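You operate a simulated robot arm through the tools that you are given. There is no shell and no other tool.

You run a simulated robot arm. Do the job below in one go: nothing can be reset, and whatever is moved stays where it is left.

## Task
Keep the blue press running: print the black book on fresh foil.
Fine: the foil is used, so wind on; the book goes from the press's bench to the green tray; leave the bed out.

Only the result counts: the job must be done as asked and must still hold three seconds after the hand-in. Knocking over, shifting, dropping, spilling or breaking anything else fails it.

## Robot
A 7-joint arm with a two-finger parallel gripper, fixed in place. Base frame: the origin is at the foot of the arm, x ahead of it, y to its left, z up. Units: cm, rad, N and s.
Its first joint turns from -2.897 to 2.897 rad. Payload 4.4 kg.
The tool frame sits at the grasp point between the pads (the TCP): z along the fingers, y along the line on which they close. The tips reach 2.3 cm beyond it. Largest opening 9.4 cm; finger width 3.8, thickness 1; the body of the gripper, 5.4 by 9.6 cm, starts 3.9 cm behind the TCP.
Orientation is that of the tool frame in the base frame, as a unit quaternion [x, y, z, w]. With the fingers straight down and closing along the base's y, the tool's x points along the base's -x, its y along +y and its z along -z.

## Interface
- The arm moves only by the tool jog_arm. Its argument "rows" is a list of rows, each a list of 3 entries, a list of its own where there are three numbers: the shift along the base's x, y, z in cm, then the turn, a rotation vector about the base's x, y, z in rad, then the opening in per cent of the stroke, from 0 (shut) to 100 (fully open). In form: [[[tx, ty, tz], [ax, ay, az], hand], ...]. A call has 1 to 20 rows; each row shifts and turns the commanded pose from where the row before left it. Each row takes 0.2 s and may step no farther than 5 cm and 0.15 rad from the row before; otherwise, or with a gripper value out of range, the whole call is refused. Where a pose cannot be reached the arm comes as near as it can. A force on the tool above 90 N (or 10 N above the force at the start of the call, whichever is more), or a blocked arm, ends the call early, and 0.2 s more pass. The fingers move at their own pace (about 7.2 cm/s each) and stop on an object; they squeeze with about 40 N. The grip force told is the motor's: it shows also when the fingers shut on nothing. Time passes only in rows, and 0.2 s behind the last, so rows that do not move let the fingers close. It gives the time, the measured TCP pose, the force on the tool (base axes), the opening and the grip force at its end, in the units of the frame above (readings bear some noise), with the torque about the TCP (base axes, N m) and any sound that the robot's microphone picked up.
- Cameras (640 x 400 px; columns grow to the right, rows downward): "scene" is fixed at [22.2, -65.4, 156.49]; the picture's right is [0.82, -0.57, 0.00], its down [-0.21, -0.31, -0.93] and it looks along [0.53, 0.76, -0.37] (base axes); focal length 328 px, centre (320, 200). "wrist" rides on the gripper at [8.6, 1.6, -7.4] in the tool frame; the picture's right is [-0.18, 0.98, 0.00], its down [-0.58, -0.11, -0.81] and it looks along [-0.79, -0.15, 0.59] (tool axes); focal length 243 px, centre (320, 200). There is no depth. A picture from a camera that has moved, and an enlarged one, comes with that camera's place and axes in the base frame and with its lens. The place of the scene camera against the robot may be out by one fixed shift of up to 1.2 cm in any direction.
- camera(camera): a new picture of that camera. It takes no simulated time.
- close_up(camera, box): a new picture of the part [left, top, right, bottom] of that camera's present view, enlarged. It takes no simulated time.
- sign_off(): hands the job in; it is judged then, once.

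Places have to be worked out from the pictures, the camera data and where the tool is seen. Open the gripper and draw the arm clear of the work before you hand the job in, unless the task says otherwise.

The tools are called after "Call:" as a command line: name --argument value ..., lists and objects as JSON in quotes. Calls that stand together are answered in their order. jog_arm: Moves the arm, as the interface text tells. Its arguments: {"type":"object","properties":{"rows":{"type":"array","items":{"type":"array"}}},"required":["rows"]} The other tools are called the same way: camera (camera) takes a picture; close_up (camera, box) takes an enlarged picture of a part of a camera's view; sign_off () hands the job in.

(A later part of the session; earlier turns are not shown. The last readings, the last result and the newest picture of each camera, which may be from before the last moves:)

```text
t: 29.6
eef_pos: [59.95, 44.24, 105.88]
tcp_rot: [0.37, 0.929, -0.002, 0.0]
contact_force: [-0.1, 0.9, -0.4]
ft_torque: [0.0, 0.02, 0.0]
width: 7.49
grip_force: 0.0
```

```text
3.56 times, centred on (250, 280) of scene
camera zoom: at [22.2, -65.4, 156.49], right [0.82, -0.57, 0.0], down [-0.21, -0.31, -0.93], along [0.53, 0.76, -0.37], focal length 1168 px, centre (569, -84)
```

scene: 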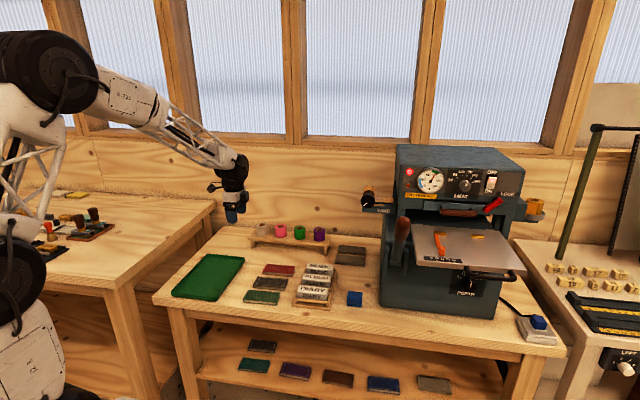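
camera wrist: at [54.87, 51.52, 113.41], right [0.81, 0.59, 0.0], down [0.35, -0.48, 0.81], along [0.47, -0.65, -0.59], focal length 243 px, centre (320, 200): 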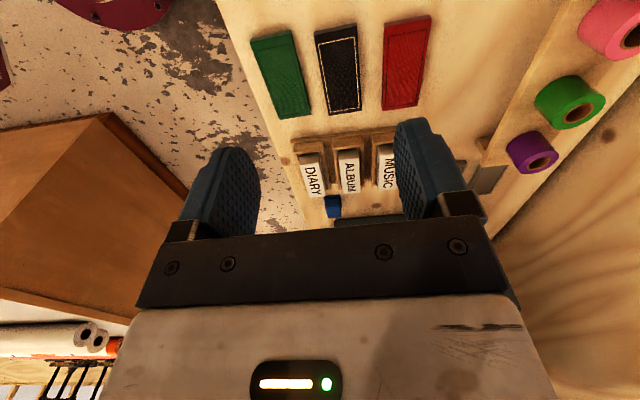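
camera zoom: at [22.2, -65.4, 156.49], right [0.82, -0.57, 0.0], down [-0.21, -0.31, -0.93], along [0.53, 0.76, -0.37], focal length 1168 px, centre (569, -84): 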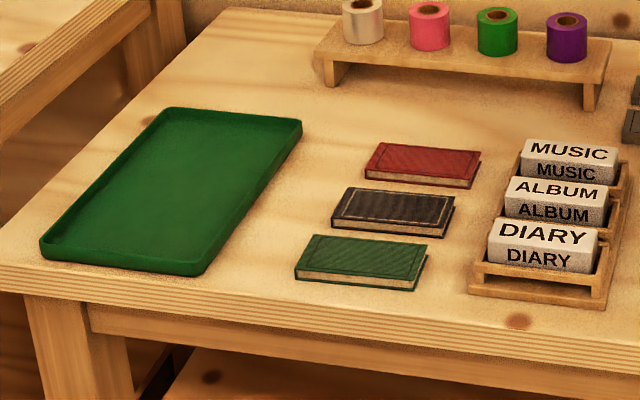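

Black book: centre ≈ (69.1,37.7), 12.9×5.9 cm, top z≈75.3, bench ≈73.8, aligned with my tool to within 1°. I move above it and down to 10 cm above for a check.

Call:
jog_arm --rows '[[[1.52, -1.1, -3.3], [0, 0, -0.002], 88], [[1.52, -1.1, -3.3], [0, 0, -0.002], 88], [[1.52, -1.1, -3.3], [0, 0, -0.002], 88], [[1.52, -1.1, -3.3], [0, 0, -0.002], 88], [[1.52, -1.1, -3.3], [0, 0, -0.002], 88], [[1.52, -1.1, -3.3], [0, 0, 0], 88], [[0, 0, 0], [0, 0, 0], 88]]'

Call:
camera --camera "wrist"

Call:
close_up --camera "scene" --box '[180, 210, 360, 320]'

```text
t: 31.2
eef_pos: [69.25, 37.49, 86.22]
tcp_rot: [0.374, 0.927, -0.002, 0.001]
contact_force: [-0.4, -0.2, 0.4]
ft_torque: [0.01, 0.01, -0.02]
width: 8.28
grip_force: 0.0
```

```text
taken
camera wrist: at [64.12, 44.83, 93.61], right [0.82, 0.58, 0.0], down [0.34, -0.48, 0.81], along [0.47, -0.66, -0.59], focal length 243 px, centre (320, 200)
```

wrist: 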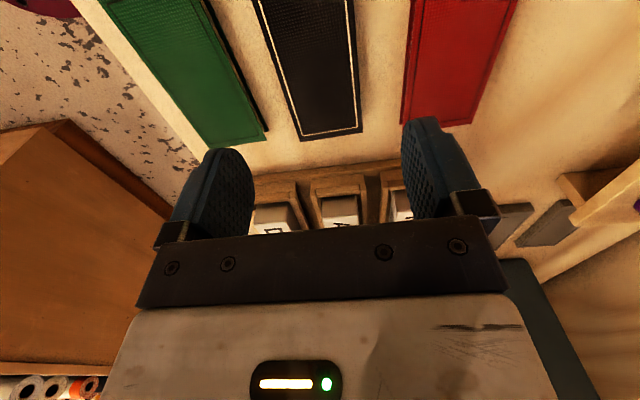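

```text
3.56 times, centred on (270, 265) of scene
camera zoom: at [22.2, -65.4, 156.49], right [0.82, -0.57, 0.0], down [-0.21, -0.31, -0.93], along [0.53, 0.76, -0.37], focal length 1168 px, centre (498, -31)
```

zoom: 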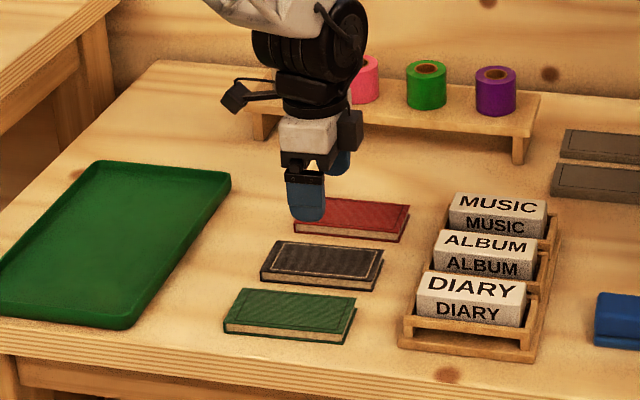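

The near-end corners re-check at the same spot, so I descend around the book to just above grasp height.

Call:
jog_arm --rows '[[[-0.1, 0.1, -3], [0, 0, 0], 88], [[0, 0, -3], [0, 0, 0], 88], [[0, 0, -2], [0, 0, 0], 88], [[0, 0, -1], [0, 0, 0], 88], [[0, 0, 0], [0, 0, 0], 88]]'

Call:
camera --camera "wrist"

Call:
close_up --camera "scene" --box '[220, 230, 340, 310]'

```text
t: 32.4
eef_pos: [68.87, 37.57, 77.12]
tcp_rot: [0.375, 0.927, -0.001, 0.0]
contact_force: [0.1, -0.6, 0.0]
ft_torque: [0.01, 0.0, 0.0]
width: 8.27
grip_force: 0.0
```

```text
taken
camera wrist: at [63.86, 44.9, 84.58], right [0.82, 0.58, 0.0], down [0.34, -0.48, 0.81], along [0.47, -0.66, -0.59], focal length 243 px, centre (320, 200)
```

wrist: 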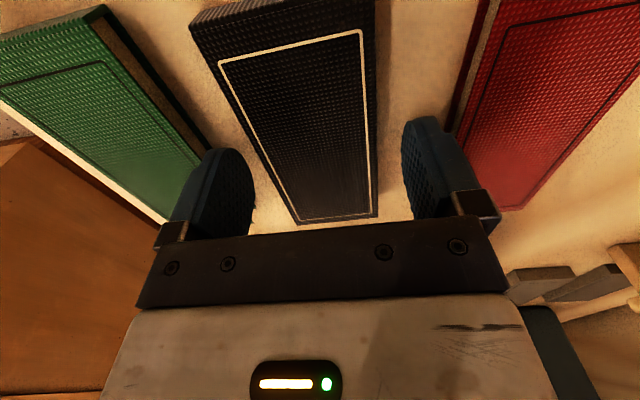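

```text
5.00 times, centred on (280, 270) of scene
camera zoom: at [22.2, -65.4, 156.49], right [0.82, -0.57, 0.0], down [-0.21, -0.31, -0.93], along [0.53, 0.76, -0.37], focal length 1642 px, centre (520, -150)
```

zoom: 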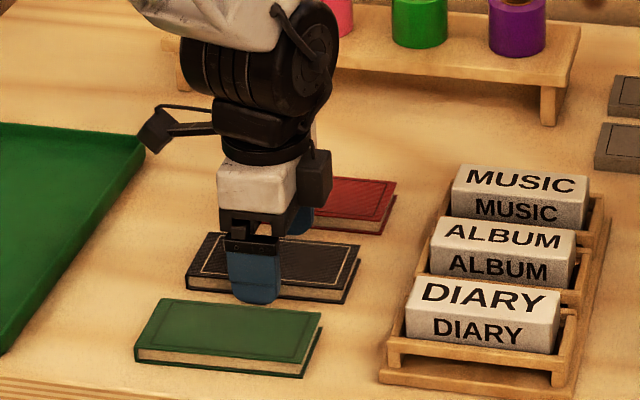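

Fingers straddle the black book with clearance to its neighbours. I lower 0.5 cm more and close.

Call:
jog_arm --rows '[[[0.1, 0, -0.25], [0, 0, 0], 88], [[0.1, 0.0, -0.25], [0, 0, 0], 88], [[0, 0, 0], [0, 0, 0], 75], [[0, 0, 0], [0, 0, 0], 55], [[0, 0, 0], [0, 0, 0], 50], [[0, 0, 0], [0, 0, 0], 50]]'

```text
t: 33.8
eef_pos: [68.96, 37.63, 76.6]
tcp_rot: [0.376, 0.927, -0.001, 0.001]
contact_force: [0.6, -0.3, 0.8]
ft_torque: [0.01, 0.0, 0.02]
width: 5.93
grip_force: 39.9
```

Book gripped at 5.93 cm width with balanced force. I lift it straight up and check.

Call:
jog_arm --rows '[[[0, 0, 1], [0, 0, 0], 50], [[0, 0, 3], [0, 0, 0], 50], [[0, 0, 4], [0, 0, 0], 50], [[0, 0, 5], [0, 0, 0], 50], [[0, 0, 5], [0, 0, 0], 50], [[0, 0, 5], [0, 0, 0], 50], [[0, 0, 5], [0, 0, 0], 50], [[0, 0, 5], [0, 0, 0], 50], [[0, 0, 5], [0, 0, 0], 50], [[0, 0, 0], [0, 0, 0], 50]]'

Call:
camera --camera "wrist"

Call:
camera --camera "scene"

```text
t: 36.0
eef_pos: [69.16, 37.5, 114.79]
tcp_rot: [0.375, 0.927, -0.002, 0.0]
contact_force: [0.5, -0.3, -0.3]
ft_torque: [0.03, 0.01, 0.02]
width: 5.89
grip_force: 40.4
```

```text
taken
camera wrist: at [64.2, 44.91, 122.23], right [0.82, 0.58, 0.0], down [0.34, -0.48, 0.81], along [0.47, -0.66, -0.59], focal length 243 px, centre (320, 200)
```

wrist: 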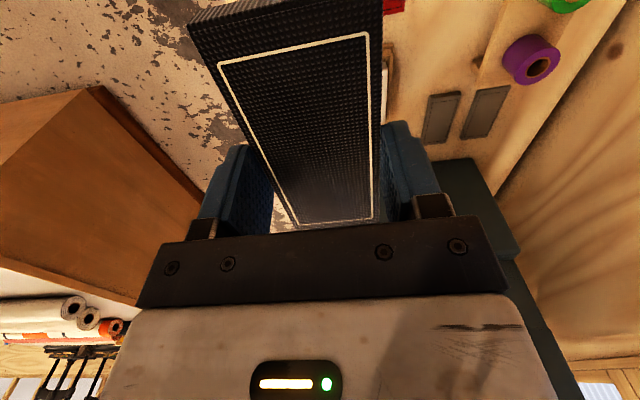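

```text
taken
```

scene: 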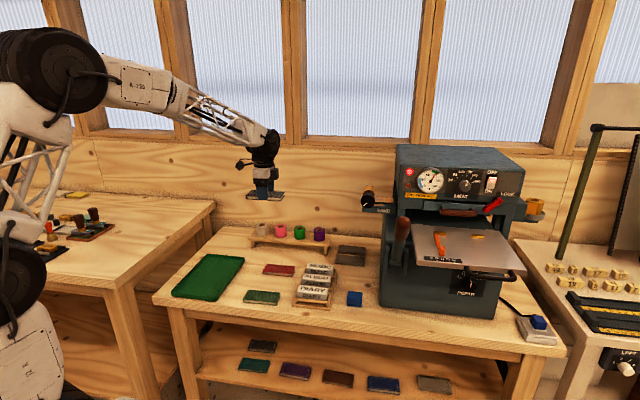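

The book is held level. Now I compute the bed: stops at e2≈66.6, orange gauge at C, so the book centre should go near (106.6,-16.7) with bed z≈106. I raise and carry the book in front of the press, above lever height.

Call:
jog_arm --rows '[[[-2.8, -2.65, 2.3], [0, 0, 0], 50], [[-2.8, -2.65, 2.3], [0, 0, 0], 50], [[-2.8, -2.65, 2.3], [0, 0, 0], 50], [[-2.8, -2.65, 2.3], [0, 0, -0.015], 50], [[2.87, -2.87, 0.2], [0, 0, 0], 50], [[2.87, -2.87, 0], [0, 0, 0], 50], [[2.87, -2.87, 0], [0, 0, 0], 50], [[2.87, -2.87, 0], [0, 0, 0], 50], [[2.87, -2.87, 0], [0, 0, 0], 50], [[2.87, -2.87, 0], [0, 0, 0], 50], [[2.87, -2.87, 0], [0, 0, 0], 50], [[2.87, -2.87, 0], [0, 0, 0], 50], [[2.87, -2.87, 0], [0, 0, 0], 50], [[2.87, -2.87, 0], [0, 0, 0], 50], [[0, 0, 0], [0, 0, 0], 50]]'

Call:
camera --camera "wrist"

Call:
camera --camera "scene"

```text
t: 39.2
eef_pos: [86.69, -1.83, 124.04]
tcp_rot: [0.382, 0.924, 0.0, 0.001]
contact_force: [0.6, 0.0, -1.2]
ft_torque: [-0.02, -0.03, -0.01]
width: 5.89
grip_force: 39.7
```

```text
taken
camera wrist: at [81.79, 5.62, 131.51], right [0.82, 0.57, 0.0], down [0.34, -0.49, 0.81], along [0.46, -0.67, -0.59], focal length 243 px, centre (320, 200)
```

wrist: 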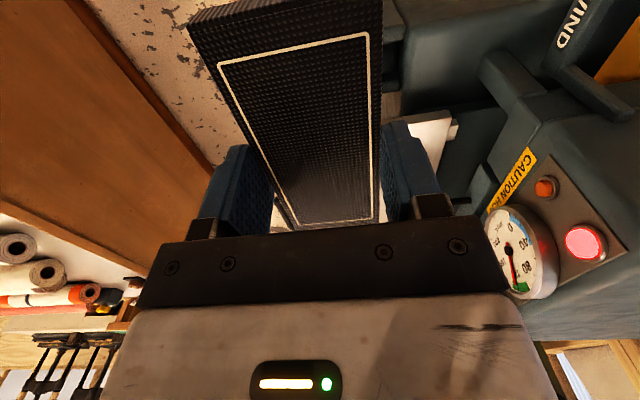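

```text
taken
```

scene: 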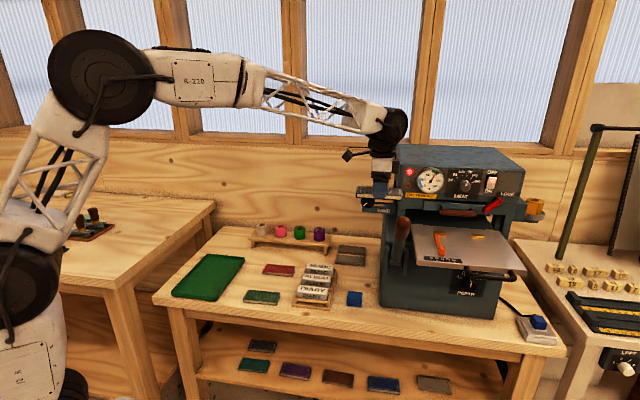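

There's reach to spare. I continue along to above the front of the bed.

Call:
jog_arm --rows '[[[2.87, -2.87, 0], [0, 0, 0], 50], [[2.87, -2.87, 0], [0, 0, 0], 50], [[2.87, -2.87, 0], [0, 0, 0], 50], [[2.87, -2.87, 0], [0, 0, 0], 50], [[2.87, -2.87, 0], [0, 0, 0], 50], [[2.87, -2.87, 0], [0, 0, 0], 50], [[0, 0, 0], [0, 0, 0], 50]]'

Call:
camera --camera "wrist"

Call:
close_up --camera "scene" --box '[360, 130, 560, 300]'

```text
t: 40.8
eef_pos: [103.87, -18.99, 124.01]
tcp_rot: [0.382, 0.924, -0.002, 0.0]
contact_force: [0.8, -0.3, -1.2]
ft_torque: [-0.01, -0.01, -0.02]
width: 5.9
grip_force: 39.5
```

```text
taken
camera wrist: at [98.91, -11.52, 131.47], right [0.82, 0.57, 0.0], down [0.33, -0.49, 0.81], along [0.46, -0.67, -0.59], focal length 243 px, centre (320, 200)
```

wrist: 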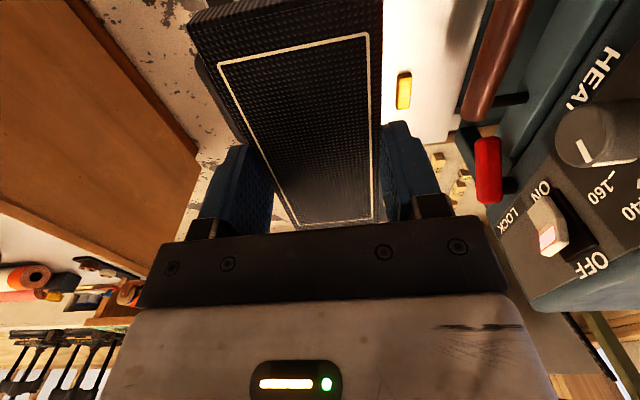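

```text
2.35 times, centred on (460, 215) of scene
camera zoom: at [22.2, -65.4, 156.49], right [0.82, -0.57, 0.0], down [-0.21, -0.31, -0.93], along [0.53, 0.76, -0.37], focal length 773 px, centre (-9, 165)
```

zoom: 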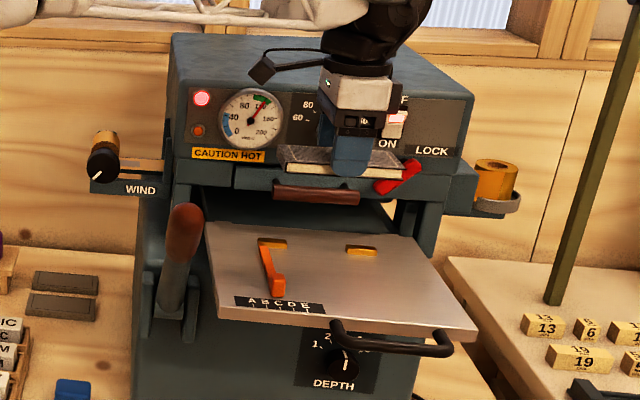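

The arm reaches fine. The right brass stop is visible in the wrist view; I zoom in to fix its front face, and on the handle/press clearances.

Call:
close_up --camera "wrist" --box '[340, 0, 540, 125]'

Call:
close_up --camera "scene" --box '[420, 215, 520, 285]'

```text
3.20 times, centred on (440, 62) of wrist
camera zoom: at [98.91, -11.52, 131.47], right [0.82, 0.57, 0.0], down [0.33, -0.49, 0.81], along [0.46, -0.67, -0.59], focal length 776 px, centre (-64, 640)
```

zoom: 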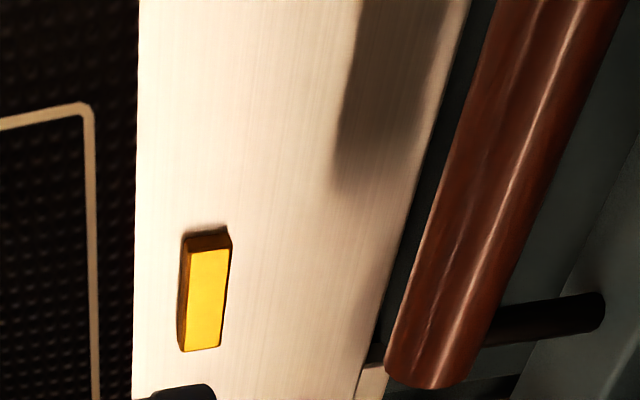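

```text
5.71 times, centred on (470, 250) of scene
camera zoom: at [22.2, -65.4, 156.49], right [0.82, -0.57, 0.0], down [-0.21, -0.31, -0.93], along [0.53, 0.76, -0.37], focal length 1876 px, centre (-537, -86)
```

zoom: 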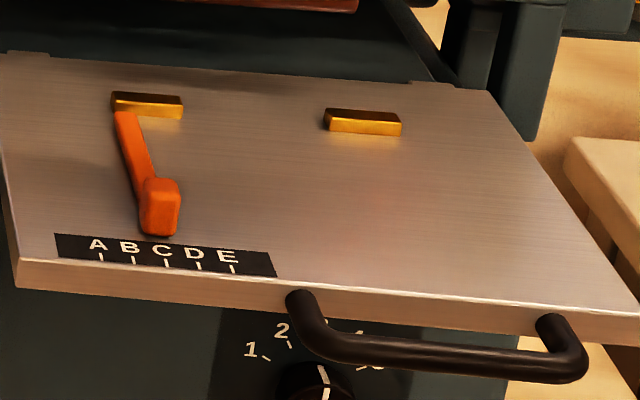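

Bed surface ≈106.6, stops' front faces at e2≈67.25, orange gauge's right face at e1≈81.4. I lower the book to ~2 cm above the bed, keeping 1 cm clear of the stops and gauge.

Call:
jog_arm --rows '[[[1.12, 0.29, 0], [0, 0, 0], 50], [[1.12, 0.29, 0], [0, 0, 0], 50], [[1.12, 0.3, 0], [0, 0, 0], 50], [[0, 0, -4], [0, 0, 0], 50], [[0, 0, -4], [0, 0, 0], 50], [[0, 0, -3], [0, 0, 0], 50], [[0, 0, -1.5], [0, 0, 0], 50], [[0, 0, 0], [0, 0, 0], 50]]'

Call:
camera --camera "wrist"

Call:
close_up --camera "scene" --box '[410, 200, 530, 280]'

```text
t: 42.6
eef_pos: [107.33, -17.98, 111.58]
tcp_rot: [0.382, 0.924, -0.001, 0.0]
contact_force: [0.4, -0.8, -2.0]
ft_torque: [0.01, 0.0, 0.0]
width: 5.9
grip_force: 39.9
```

```text
taken
camera wrist: at [102.31, -10.58, 119.0], right [0.82, 0.57, 0.0], down [0.34, -0.49, 0.81], along [0.46, -0.67, -0.59], focal length 243 px, centre (320, 200)
```

wrist: 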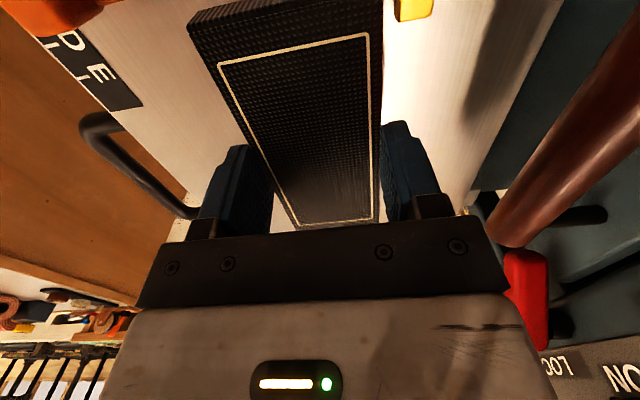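

```text
5.00 times, centred on (470, 240) of scene
camera zoom: at [22.2, -65.4, 156.49], right [0.82, -0.57, 0.0], down [-0.21, -0.31, -0.93], along [0.53, 0.76, -0.37], focal length 1642 px, centre (-430, 0)
```

zoom: 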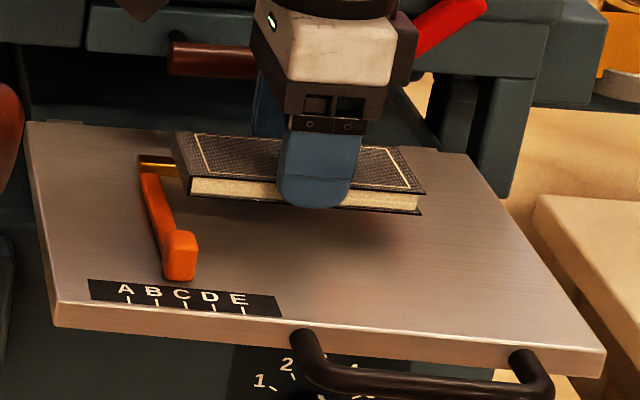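

The book hovers right of the orange gauge and in front of the stops, parallel to the bed. I lower in small steps towards contact.

Call:
jog_arm --rows '[[[0, 0, -1], [0, 0, 0], 50], [[0, 0, -0.5], [0, 0, 0], 50], [[0, 0, -0.2], [0, 0, 0], 50], [[0, 0, 0], [0, 0, 0], 50]]'

Call:
close_up --camera "scene" --box '[410, 200, 530, 280]'

```text
t: 43.6
eef_pos: [107.21, -18.04, 109.8]
tcp_rot: [0.382, 0.924, -0.001, 0.0]
contact_force: [0.3, 0.2, -0.1]
ft_torque: [-0.03, 0.0, 0.01]
width: 5.91
grip_force: 40.0
```

```text
5.00 times, centred on (470, 240) of scene
camera zoom: at [22.2, -65.4, 156.49], right [0.82, -0.57, 0.0], down [-0.21, -0.31, -0.93], along [0.53, 0.76, -0.37], focal length 1642 px, centre (-430, 0)
```

zoom: 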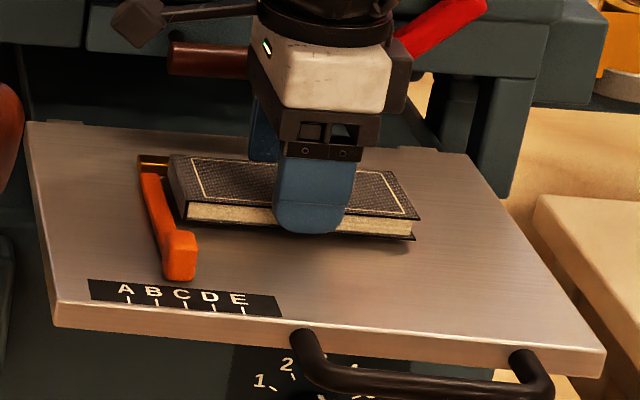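

Call:
jog_arm --rows '[[[0, 0, -0.15], [0, 0, 0], 50], [[0, 0, -0.15], [0, 0, 0], 50], [[0, 0, 0], [0, 0, 0], 50]]'

Call:
close_up --camera "scene" --box '[420, 215, 500, 265]'

```text
t: 44.4
eef_pos: [107.26, -18.08, 109.67]
tcp_rot: [0.381, 0.924, -0.001, 0.0]
contact_force: [-0.5, 0.2, -1.8]
ft_torque: [0.0, -0.04, 0.02]
width: 5.9
grip_force: 39.8
```

```text
8.00 times, centred on (460, 240) of scene
camera zoom: at [22.2, -65.4, 156.49], right [0.82, -0.57, 0.0], down [-0.21, -0.31, -0.93], along [0.53, 0.76, -0.37], focal length 2627 px, centre (-800, -120)
```

zoom: 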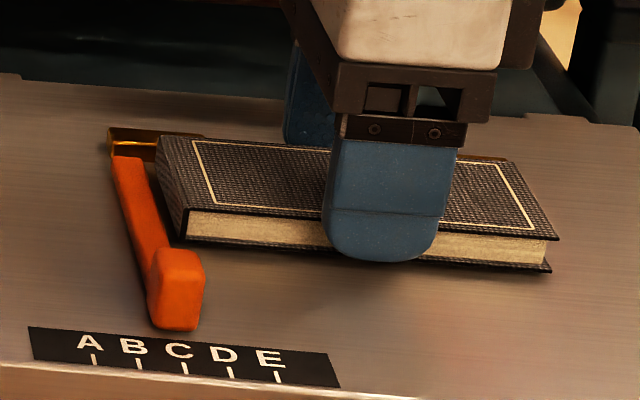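

No contact yet; I continue down in 0.1 cm steps.

Call:
jog_arm --rows '[[[0, 0, -0.1], [0, 0, 0], 50], [[0, 0, -0.1], [0, 0, 0], 50], [[0, 0, 0], [0, 0, 0], 50]]'

Call:
close_up --camera "scene" --box '[420, 215, 500, 265]'

```text
t: 45.2
eef_pos: [107.15, -17.95, 109.42]
tcp_rot: [0.381, 0.924, -0.001, 0.0]
contact_force: [-0.3, 0.3, -1.2]
ft_torque: [-0.04, 0.0, 0.02]
width: 5.91
grip_force: 40.1
```

```text
8.00 times, centred on (460, 240) of scene
camera zoom: at [22.2, -65.4, 156.49], right [0.82, -0.57, 0.0], down [-0.21, -0.31, -0.93], along [0.53, 0.76, -0.37], focal length 2627 px, centre (-800, -120)
```

zoom: 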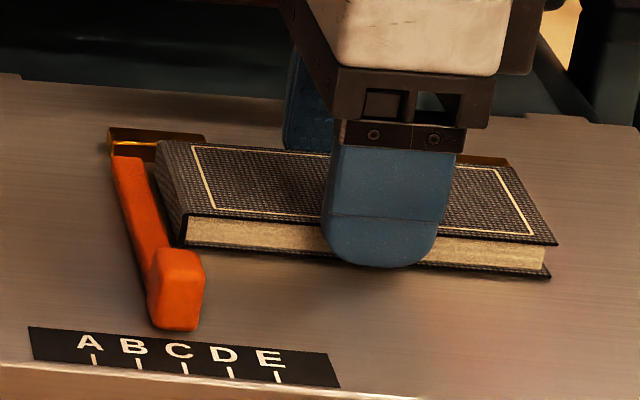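

Call:
jog_arm --rows '[[[0, 0, -0.1], [0, 0, 0], 50], [[0, 0, -0.1], [0, 0, 0], 50], [[0, 0, 0], [0, 0, 0], 50]]'

Call:
close_up --camera "scene" --box '[420, 215, 500, 265]'

```text
t: 46.0
eef_pos: [107.23, -18.13, 109.31]
tcp_rot: [0.382, 0.924, 0.0, 0.001]
contact_force: [0.4, 1.2, 6.0]
ft_torque: [0.26, 0.19, 0.04]
width: 5.92
grip_force: 40.0
```

```text
8.00 times, centred on (460, 240) of scene
camera zoom: at [22.2, -65.4, 156.49], right [0.82, -0.57, 0.0], down [-0.21, -0.31, -0.93], along [0.53, 0.76, -0.37], focal length 2627 px, centre (-800, -120)
```

zoom: 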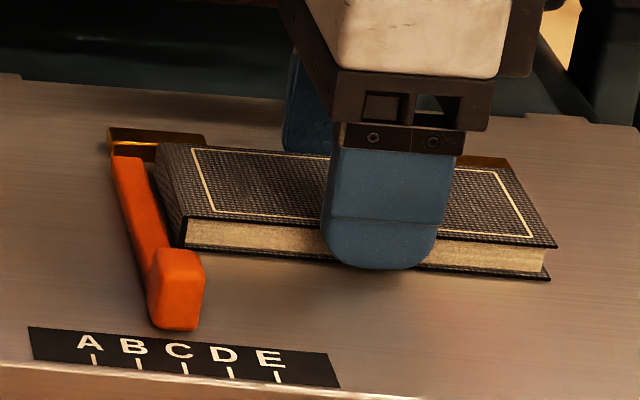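

Touchdown: bed contact at TCP z≈109.3 (bed ≈106.5). I ease up a touch, shift 0.6 cm left toward the gauge (leaving a small gap), then feel back against the brass stops.

Call:
jog_arm --rows '[[[0, 0, 0.07], [0, 0, 0], 50], [[-0.22, 0.22, 0], [0, 0, 0], 50], [[-0.21, 0.21, 0], [0, 0, 0], 50], [[0.21, 0.21, 0], [0, 0, 0], 50], [[0.21, 0.21, 0], [0, 0, 0], 50], [[0.14, 0.14, 0], [0, 0, 0], 50], [[0.1, 0.1, 0], [0, 0, 0], 50], [[0, 0, 0], [0, 0, 0], 50]]'

Call:
close_up --camera "scene" --box '[420, 215, 500, 265]'

Call:
camera --camera "wrist"

```text
t: 47.8
eef_pos: [107.38, -16.88, 109.19]
tcp_rot: [0.382, 0.924, -0.001, 0.001]
contact_force: [0.4, -2.1, 7.5]
ft_torque: [-0.05, 0.0, -0.05]
width: 5.89
grip_force: 40.5
```

```text
8.00 times, centred on (460, 240) of scene
camera zoom: at [22.2, -65.4, 156.49], right [0.82, -0.57, 0.0], down [-0.21, -0.31, -0.93], along [0.53, 0.76, -0.37], focal length 2627 px, centre (-800, -120)
```

zoom: 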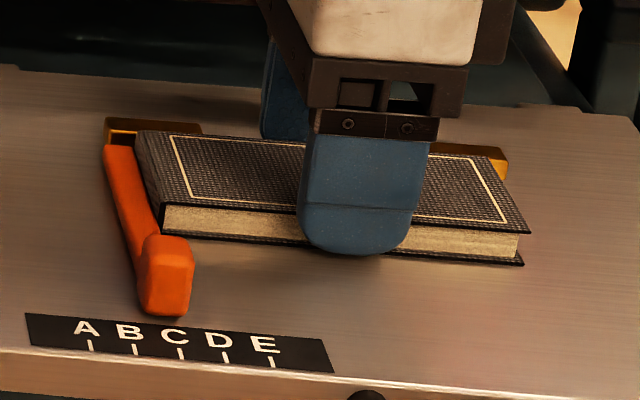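

```text
taken
camera wrist: at [102.5, -9.48, 116.7], right [0.82, 0.57, 0.0], down [0.33, -0.49, 0.81], along [0.46, -0.67, -0.59], focal length 243 px, centre (320, 200)
```

wrist: 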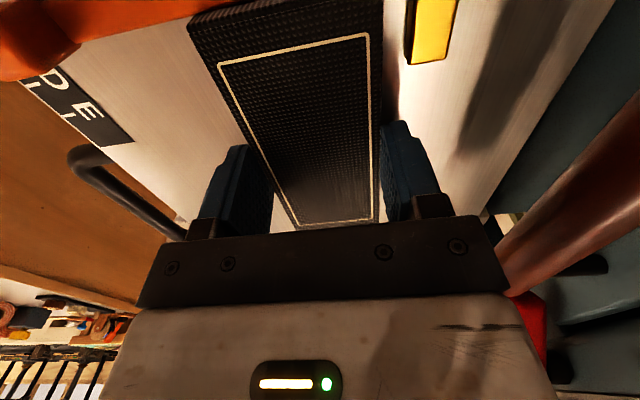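

The bed itself slid in ~1 cm with the book by friction, so the gap to the stops remains. I lift 0.2 cm to break friction and move back toward the stops in small steps.

Call:
jog_arm --rows '[[[0, 0, 0.2], [0, 0, 0], 50], [[0, 0, 0], [0, 0, 0], 50], [[0.21, 0.21, 0], [0, 0, 0], 50], [[0.21, 0.21, 0], [0, 0, 0], 50], [[0, 0, 0], [0, 0, 0], 50]]'

Call:
close_up --camera "scene" --box '[420, 215, 500, 265]'

Call:
close_up --camera "wrist" --box '[300, 0, 500, 125]'

```text
t: 49.0
eef_pos: [107.88, -16.53, 109.33]
tcp_rot: [0.382, 0.924, -0.001, 0.001]
contact_force: [0.3, 0.0, -0.5]
ft_torque: [0.0, -0.01, -0.02]
width: 5.92
grip_force: 40.0
```

```text
8.00 times, centred on (460, 240) of scene
camera zoom: at [22.2, -65.4, 156.49], right [0.82, -0.57, 0.0], down [-0.21, -0.31, -0.93], along [0.53, 0.76, -0.37], focal length 2627 px, centre (-800, -120)
```

zoom: 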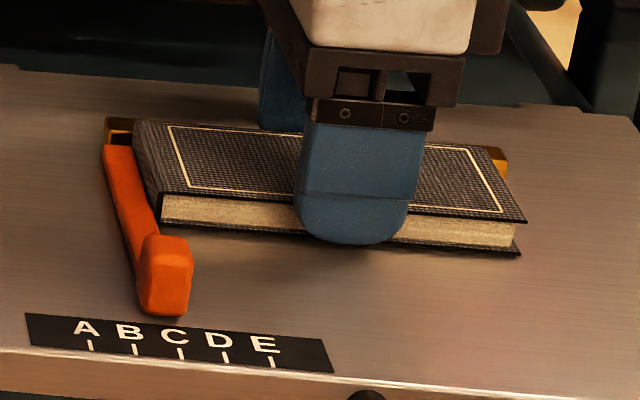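

```text
3.20 times, centred on (400, 62) of wrist
camera zoom: at [102.9, -9.07, 116.84], right [0.82, 0.57, 0.0], down [0.34, -0.49, 0.81], along [0.46, -0.67, -0.59], focal length 776 px, centre (64, 640)
```

zoom: 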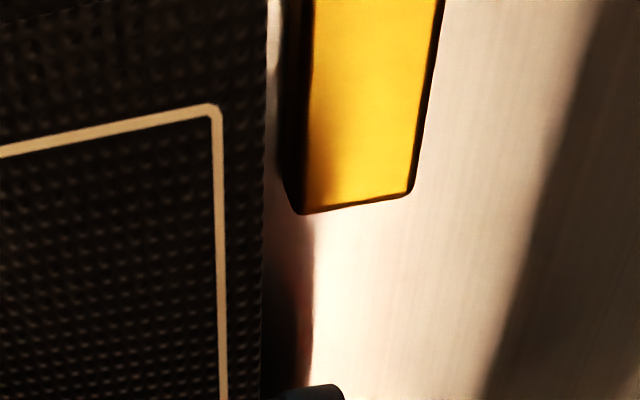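

The gap to the stops is about 0.5 cm and the bed stayed put. I close most of it, then the last bit gently.

Call:
jog_arm --rows '[[[0.14, 0.14, 0], [0, 0, 0], 50], [[0.14, 0.14, 0], [0, 0, 0], 50], [[0.07, 0.07, 0], [0, 0, 0], 50], [[0.07, 0.07, 0], [0, 0, 0], 50], [[0, 0, 0], [0, 0, 0], 50]]'

Call:
close_up --camera "scene" --box '[420, 215, 500, 265]'

Call:
close_up --camera "wrist" --box '[300, 0, 500, 125]'

```text
t: 50.2
eef_pos: [108.37, -16.08, 109.45]
tcp_rot: [0.382, 0.924, -0.001, 0.001]
contact_force: [-1.3, -0.5, -1.8]
ft_torque: [-0.01, 0.01, -0.11]
width: 5.91
grip_force: 40.3
```

```text
8.00 times, centred on (460, 240) of scene
camera zoom: at [22.2, -65.4, 156.49], right [0.82, -0.57, 0.0], down [-0.21, -0.31, -0.93], along [0.53, 0.76, -0.37], focal length 2627 px, centre (-800, -120)
```

zoom: 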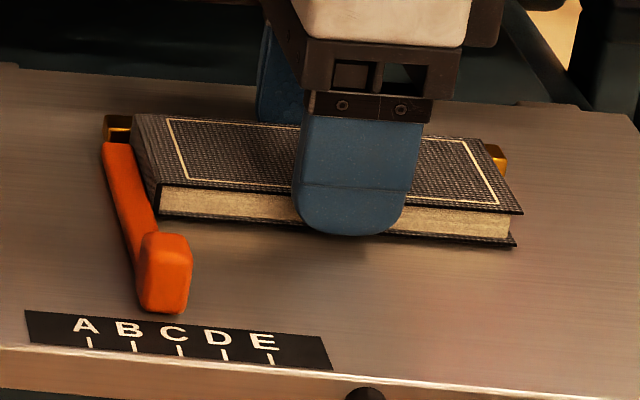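

```text
3.20 times, centred on (400, 62) of wrist
camera zoom: at [103.36, -8.65, 116.85], right [0.82, 0.57, 0.0], down [0.33, -0.49, 0.81], along [0.46, -0.67, -0.59], focal length 776 px, centre (64, 640)
```

zoom: 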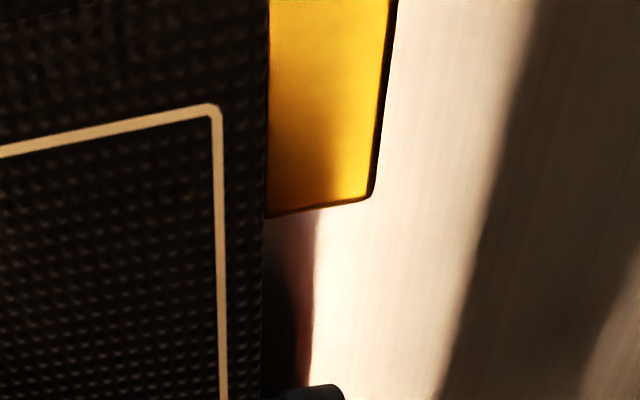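

The book is against the stops (the bed just began to move with it). I shift a hair left toward the gauge, lower onto the bed and release.

Call:
jog_arm --rows '[[[-0.09, 0.09, 0], [0, 0, 0], 50], [[0, 0, -0.12], [0, 0, 0], 50], [[0, 0, -0.08], [0, 0, 0], 50], [[0, 0, 0], [0, 0, 0], 50]]'

Call:
close_up --camera "scene" --box '[420, 215, 500, 265]'

```text
t: 51.2
eef_pos: [108.18, -15.97, 109.33]
tcp_rot: [0.382, 0.924, 0.0, 0.001]
contact_force: [0.1, 0.3, 3.3]
ft_torque: [0.13, 0.05, 0.01]
width: 5.9
grip_force: 40.0
```

```text
8.00 times, centred on (460, 240) of scene
camera zoom: at [22.2, -65.4, 156.49], right [0.82, -0.57, 0.0], down [-0.21, -0.31, -0.93], along [0.53, 0.76, -0.37], focal length 2627 px, centre (-800, -120)
```

zoom: 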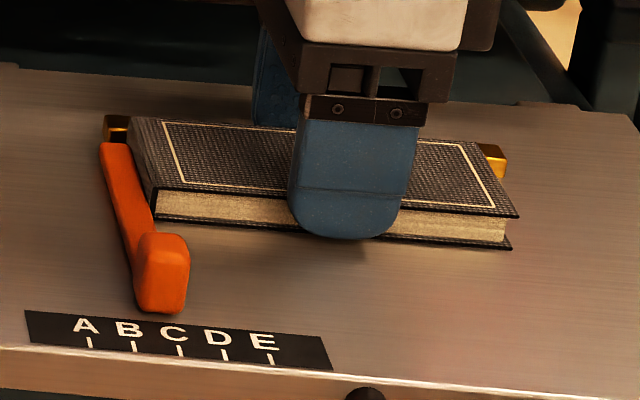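

The book now just touches the orange gauge (it gave ~1 mm) and rests on the bed. I release and lift off.

Call:
jog_arm --rows '[[[0, 0, 0], [0, 0, 0], 60], [[0, 0, 0], [0, 0, 0], 72], [[0, 0, 0], [0, 0, 0], 76], [[0, 0, 2], [0, 0, 0], 76], [[0, 0, 4], [0, 0, 0], 76], [[0, 0, 4], [0, 0, 0], 76], [[0, 0, 0], [0, 0, 0], 76]]'

Call:
close_up --camera "scene" --box '[410, 200, 530, 280]'

Call:
camera --camera "wrist"

```text
t: 52.8
eef_pos: [108.19, -16.02, 119.25]
tcp_rot: [0.382, 0.924, -0.001, 0.0]
contact_force: [0.1, 0.8, -1.0]
ft_torque: [-0.01, -0.02, 0.02]
width: 7.15
grip_force: 0.2
```

```text
5.00 times, centred on (470, 240) of scene
camera zoom: at [22.2, -65.4, 156.49], right [0.82, -0.57, 0.0], down [-0.21, -0.31, -0.93], along [0.53, 0.76, -0.37], focal length 1642 px, centre (-430, 0)
```

zoom: 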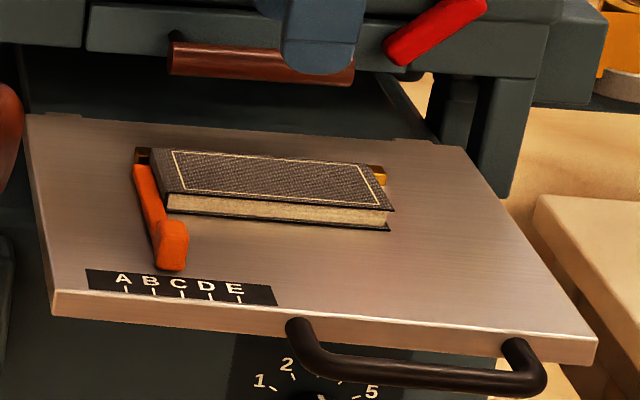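

```text
taken
camera wrist: at [103.3, -8.6, 126.72], right [0.82, 0.57, 0.0], down [0.33, -0.49, 0.81], along [0.46, -0.67, -0.59], focal length 243 px, centre (320, 200)
```

wrist: 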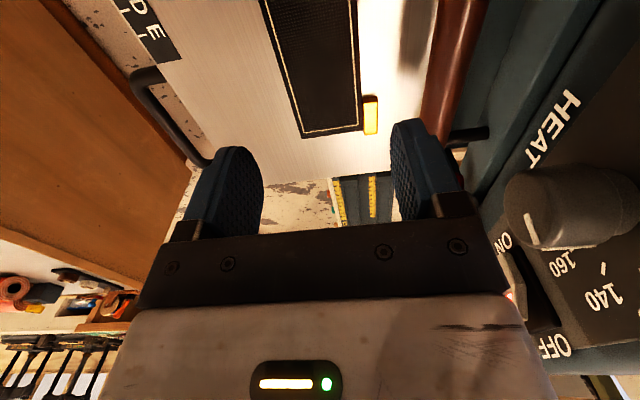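

The book sits squarely against stops and gauge. I check whether the orange gauge still reads C.

Call:
close_up --camera "scene" --box '[420, 225, 470, 260]'

Call:
close_up --camera "scene" --box '[420, 215, 520, 285]'

```text
11.43 times, centred on (445, 242) of scene
camera zoom: at [22.2, -65.4, 156.49], right [0.82, -0.57, 0.0], down [-0.21, -0.31, -0.93], along [0.53, 0.76, -0.37], focal length 3753 px, centre (-1109, -286)
```

zoom: 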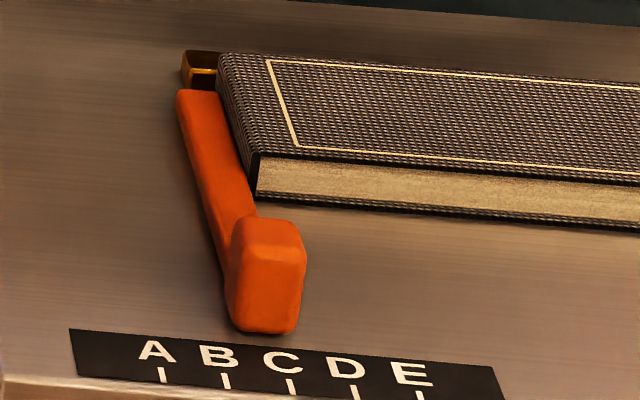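

```text
5.71 times, centred on (470, 250) of scene
camera zoom: at [22.2, -65.4, 156.49], right [0.82, -0.57, 0.0], down [-0.21, -0.31, -0.93], along [0.53, 0.76, -0.37], focal length 1876 px, centre (-537, -86)
```

zoom: 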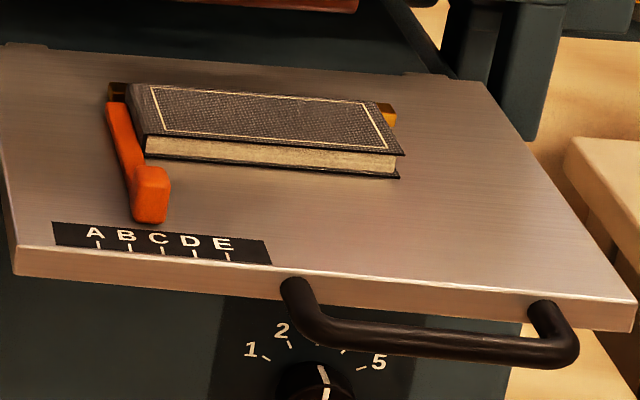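

The gauge slipped ~0.3 cm left of its original setting. I'll put it back: yaw the tool 90° (camera toward the front), straddle the gauge's orange cap from above, and view it first.

Call:
jog_arm --rows '[[[0, 0, 2.5], [0, 0, 0], 60], [[0, 0, 2.5], [0, 0, 0], 50], [[-0.98, -0.05, 0], [0, 0, 0.1428], 40], [[-0.98, -0.05, 0], [0, 0, 0.1428], 40], [[-0.98, -0.05, 0], [0, 0, 0.1428], 40], [[-0.98, -0.05, 0], [0, 0, 0.1428], 40], [[-0.98, -0.05, 0], [0, 0, 0.1428], 40], [[-0.98, -0.05, 0], [0, 0, 0.1428], 40], [[-0.98, -0.05, 0], [0, 0, 0.1428], 40], [[-0.98, -0.05, 0], [0, 0, 0.1428], 40], [[-0.98, -0.05, 0], [0, 0, 0.1428], 40], [[-0.98, -0.05, 0], [0, 0, 0.1428], 40], [[-0.95, -0.07, 0], [0, 0, 0.1428], 40], [[0, 0, 0], [0, 0, 0], 40]]'

Call:
camera --camera "wrist"

Call:
close_up --camera "scene" --box '[360, 130, 560, 300]'

```text
t: 55.8
eef_pos: [97.45, -16.5, 124.26]
tcp_rot: [-0.384, 0.923, -0.001, 0.001]
contact_force: [0.2, 0.8, 0.7]
ft_torque: [-0.01, 0.01, 0.0]
width: 3.76
grip_force: 0.1
```

```text
taken
camera wrist: at [90.25, -21.38, 131.66], right [-0.57, 0.82, 0.0], down [0.49, 0.34, 0.81], along [0.67, 0.46, -0.59], focal length 243 px, centre (320, 200)
```

wrist: 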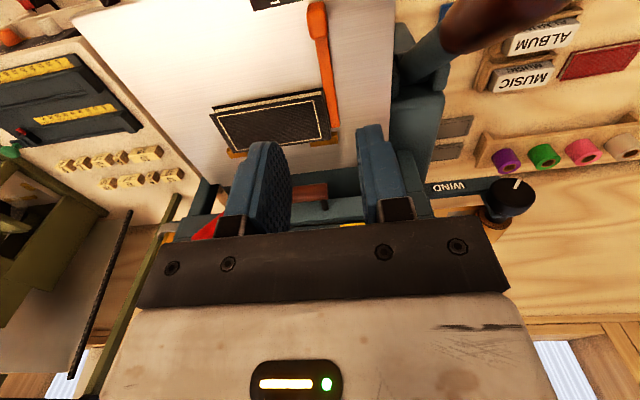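

```text
2.35 times, centred on (460, 215) of scene
camera zoom: at [22.2, -65.4, 156.49], right [0.82, -0.57, 0.0], down [-0.21, -0.31, -0.93], along [0.53, 0.76, -0.37], focal length 773 px, centre (-9, 165)
```

zoom: 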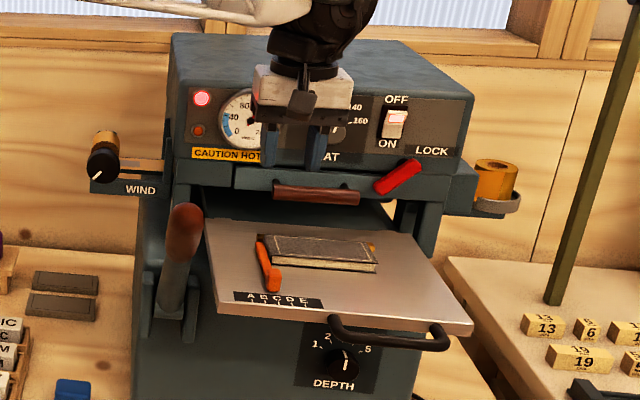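

The cap sits at about (e1 80.5, e2 56.5), right under the fingers, with the lever clear to the side. I descend to just above it.

Call:
jog_arm --rows '[[[-0.3, -0.3, -4], [0, 0, 0], 45], [[0, 0, -4], [0, 0, 0], 45], [[0, 0, -3], [0, 0, 0], 45], [[0, 0, -1.5], [0, 0, 0], 45], [[0, 0, 0], [0, 0, 0], 45]]'

Call:
camera --camera "wrist"

Call:
close_up --camera "scene" --box '[420, 215, 500, 265]'

```text
t: 57.0
eef_pos: [97.11, -16.88, 111.86]
tcp_rot: [-0.383, 0.924, -0.001, 0.001]
contact_force: [0.3, -0.5, -0.8]
ft_torque: [0.0, 0.02, -0.02]
width: 4.23
grip_force: 0.1
```

```text
taken
camera wrist: at [89.89, -21.67, 119.21], right [-0.57, 0.82, 0.0], down [0.49, 0.33, 0.81], along [0.67, 0.46, -0.59], focal length 243 px, centre (320, 200)
```

wrist: 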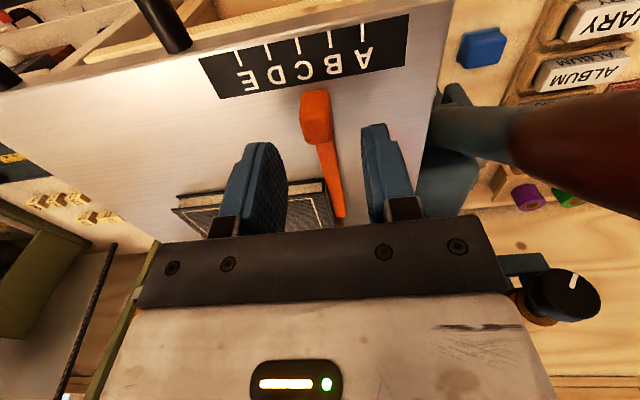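

```text
8.00 times, centred on (460, 240) of scene
camera zoom: at [22.2, -65.4, 156.49], right [0.82, -0.57, 0.0], down [-0.21, -0.31, -0.93], along [0.53, 0.76, -0.37], focal length 2627 px, centre (-800, -120)
```

zoom: 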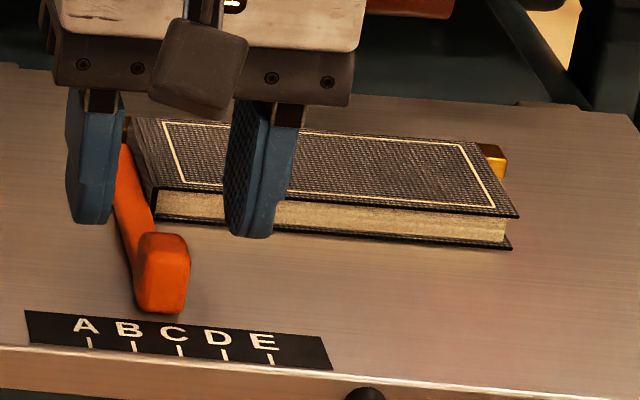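

The pointer reads just left of C. I lower the fingers around the cap and close gently.

Call:
jog_arm --rows '[[[-0.28, -0.28, -1], [0, 0, 0], 45], [[0, 0, -1], [0, 0, 0], 45], [[0, 0, -0.5], [0, 0, 0], 45], [[0, 0, 0], [0, 0, 0], 45]]'

Call:
camera --camera "wrist"

Call:
close_up --camera "scene" --box '[420, 215, 500, 265]'

```text
t: 58.0
eef_pos: [96.77, -17.13, 109.31]
tcp_rot: [-0.383, 0.924, -0.001, 0.001]
contact_force: [-0.3, -0.5, -0.4]
ft_torque: [0.01, 0.01, -0.03]
width: 4.23
grip_force: 0.0
```

```text
taken
camera wrist: at [89.61, -21.95, 116.71], right [-0.57, 0.82, 0.0], down [0.49, 0.33, 0.81], along [0.67, 0.46, -0.59], focal length 243 px, centre (320, 200)
```

wrist: 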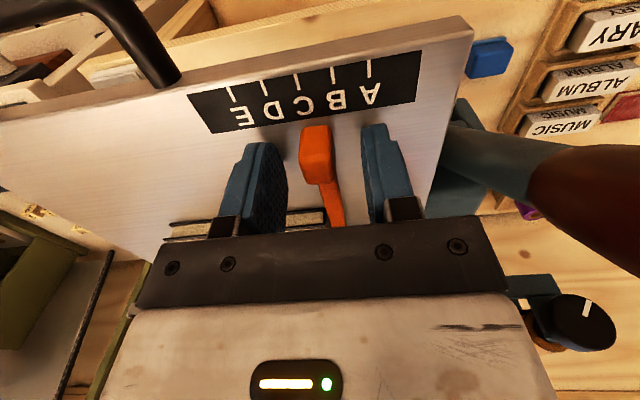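

```text
8.00 times, centred on (460, 240) of scene
camera zoom: at [22.2, -65.4, 156.49], right [0.82, -0.57, 0.0], down [-0.21, -0.31, -0.93], along [0.53, 0.76, -0.37], focal length 2627 px, centre (-800, -120)
```

zoom: 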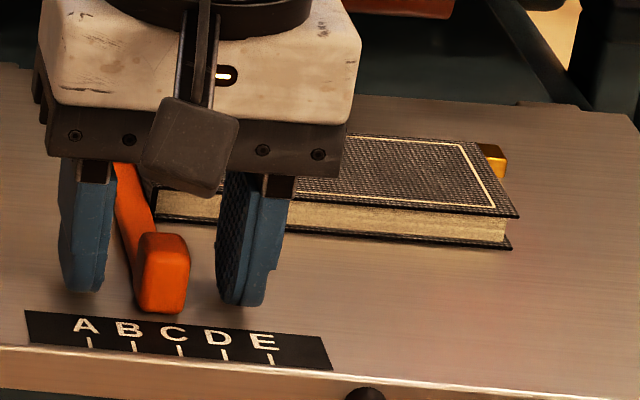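

Call:
jog_arm --rows '[[[0, 0, 0], [0, 0, 0], 35], [[0, 0, 0], [0, 0, 0], 25], [[0, 0, 0], [0, 0, 0], 14], [[0, 0, 0], [0, 0, 0], 14]]'

Call:
close_up --camera "scene" --box '[420, 215, 500, 265]'

Call:
close_up --camera "wrist" --box '[180, 30, 440, 200]'

```text
t: 59.0
eef_pos: [96.73, -17.14, 109.35]
tcp_rot: [-0.384, 0.923, -0.001, 0.001]
contact_force: [0.2, -0.1, 0.5]
ft_torque: [0.18, 0.14, -0.16]
width: 1.58
grip_force: 45.5
```

```text
8.00 times, centred on (460, 240) of scene
camera zoom: at [22.2, -65.4, 156.49], right [0.82, -0.57, 0.0], down [-0.21, -0.31, -0.93], along [0.53, 0.76, -0.37], focal length 2627 px, centre (-800, -120)
```

zoom: 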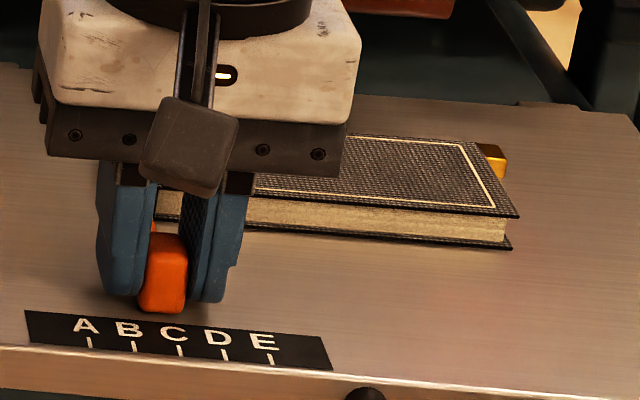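

```text
2.35 times, centred on (310, 115) of wrist
camera zoom: at [89.6, -21.95, 116.72], right [-0.57, 0.82, 0.0], down [0.49, 0.33, 0.81], along [0.67, 0.46, -0.59], focal length 571 px, centre (344, 400)
```

zoom: 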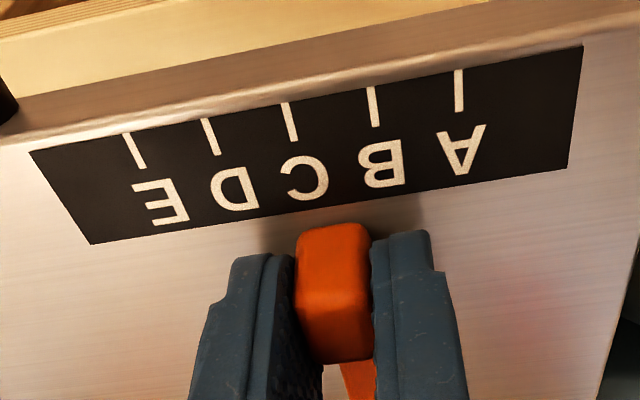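

The gauge should go back ~0.25 cm to its original position (cap edges at −35/+21 px from the C tick). I move it while gripped; the book moves along with it.

Call:
jog_arm --rows '[[[0.09, -0.09, 0], [0, 0, 0], 14], [[0.09, -0.09, 0], [0, 0, 0], 14], [[0, 0, 0], [0, 0, 0], 14]]'

Call:
close_up --camera "scene" --box '[420, 215, 500, 265]'

```text
t: 59.8
eef_pos: [97.0, -17.39, 109.27]
tcp_rot: [-0.384, 0.923, -0.001, 0.002]
contact_force: [0.7, 2.1, 5.0]
ft_torque: [-0.22, 0.69, -0.13]
width: 1.59
grip_force: 44.5
```

```text
8.00 times, centred on (460, 240) of scene
camera zoom: at [22.2, -65.4, 156.49], right [0.82, -0.57, 0.0], down [-0.21, -0.31, -0.93], along [0.53, 0.76, -0.37], focal length 2627 px, centre (-800, -120)
```

zoom: 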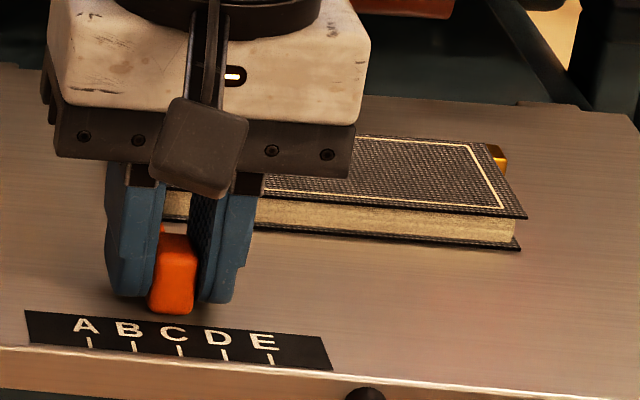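

The gauge is back to its original reading and the book moved with it. I release and lift.

Call:
jog_arm --rows '[[[0, 0, 0], [0, 0, 0], 30], [[0, 0, 0], [0, 0, 0], 45], [[0, 0, 2], [0, 0, 0], 45], [[0, 0, 4], [0, 0, 0], 45], [[0, 0, 0], [0, 0, 0], 45]]'

Call:
close_up --camera "scene" --box '[420, 215, 500, 265]'

Call:
camera --camera "wrist"

Call:
close_up --camera "scene" --box '[440, 240, 540, 310]'

```text
t: 61.0
eef_pos: [97.02, -17.37, 115.29]
tcp_rot: [-0.383, 0.924, -0.001, 0.002]
contact_force: [0.4, 0.8, 0.4]
ft_torque: [-0.01, -0.04, 0.0]
width: 4.2
grip_force: 0.0
```

```text
8.00 times, centred on (460, 240) of scene
camera zoom: at [22.2, -65.4, 156.49], right [0.82, -0.57, 0.0], down [-0.21, -0.31, -0.93], along [0.53, 0.76, -0.37], focal length 2627 px, centre (-800, -120)
```

zoom: 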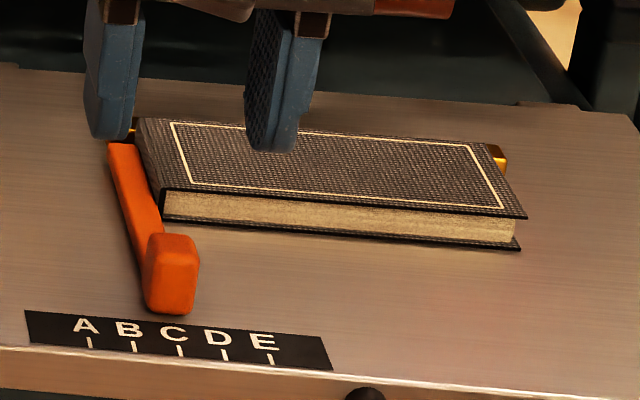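

```text
taken
camera wrist: at [89.77, -22.03, 122.75], right [-0.57, 0.82, 0.0], down [0.49, 0.33, 0.81], along [0.67, 0.46, -0.59], focal length 243 px, centre (320, 200)
```

wrist: 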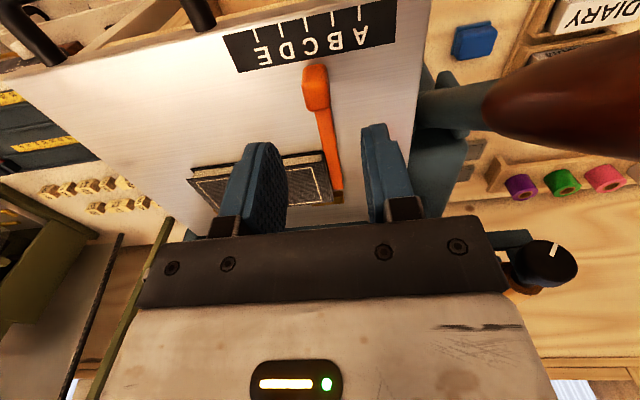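

```text
5.71 times, centred on (490, 275) of scene
camera zoom: at [22.2, -65.4, 156.49], right [0.82, -0.57, 0.0], down [-0.21, -0.31, -0.93], along [0.53, 0.76, -0.37], focal length 1876 px, centre (-651, -229)
```

zoom: 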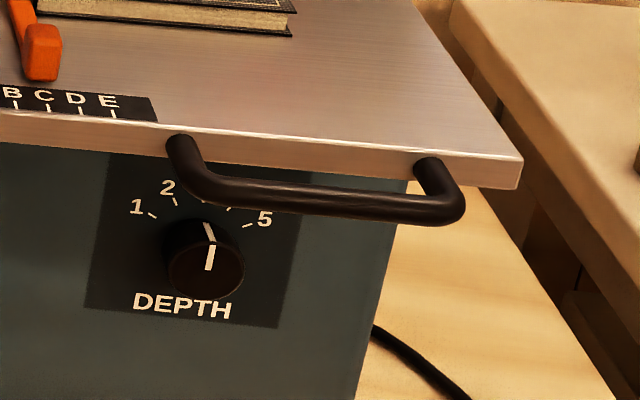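

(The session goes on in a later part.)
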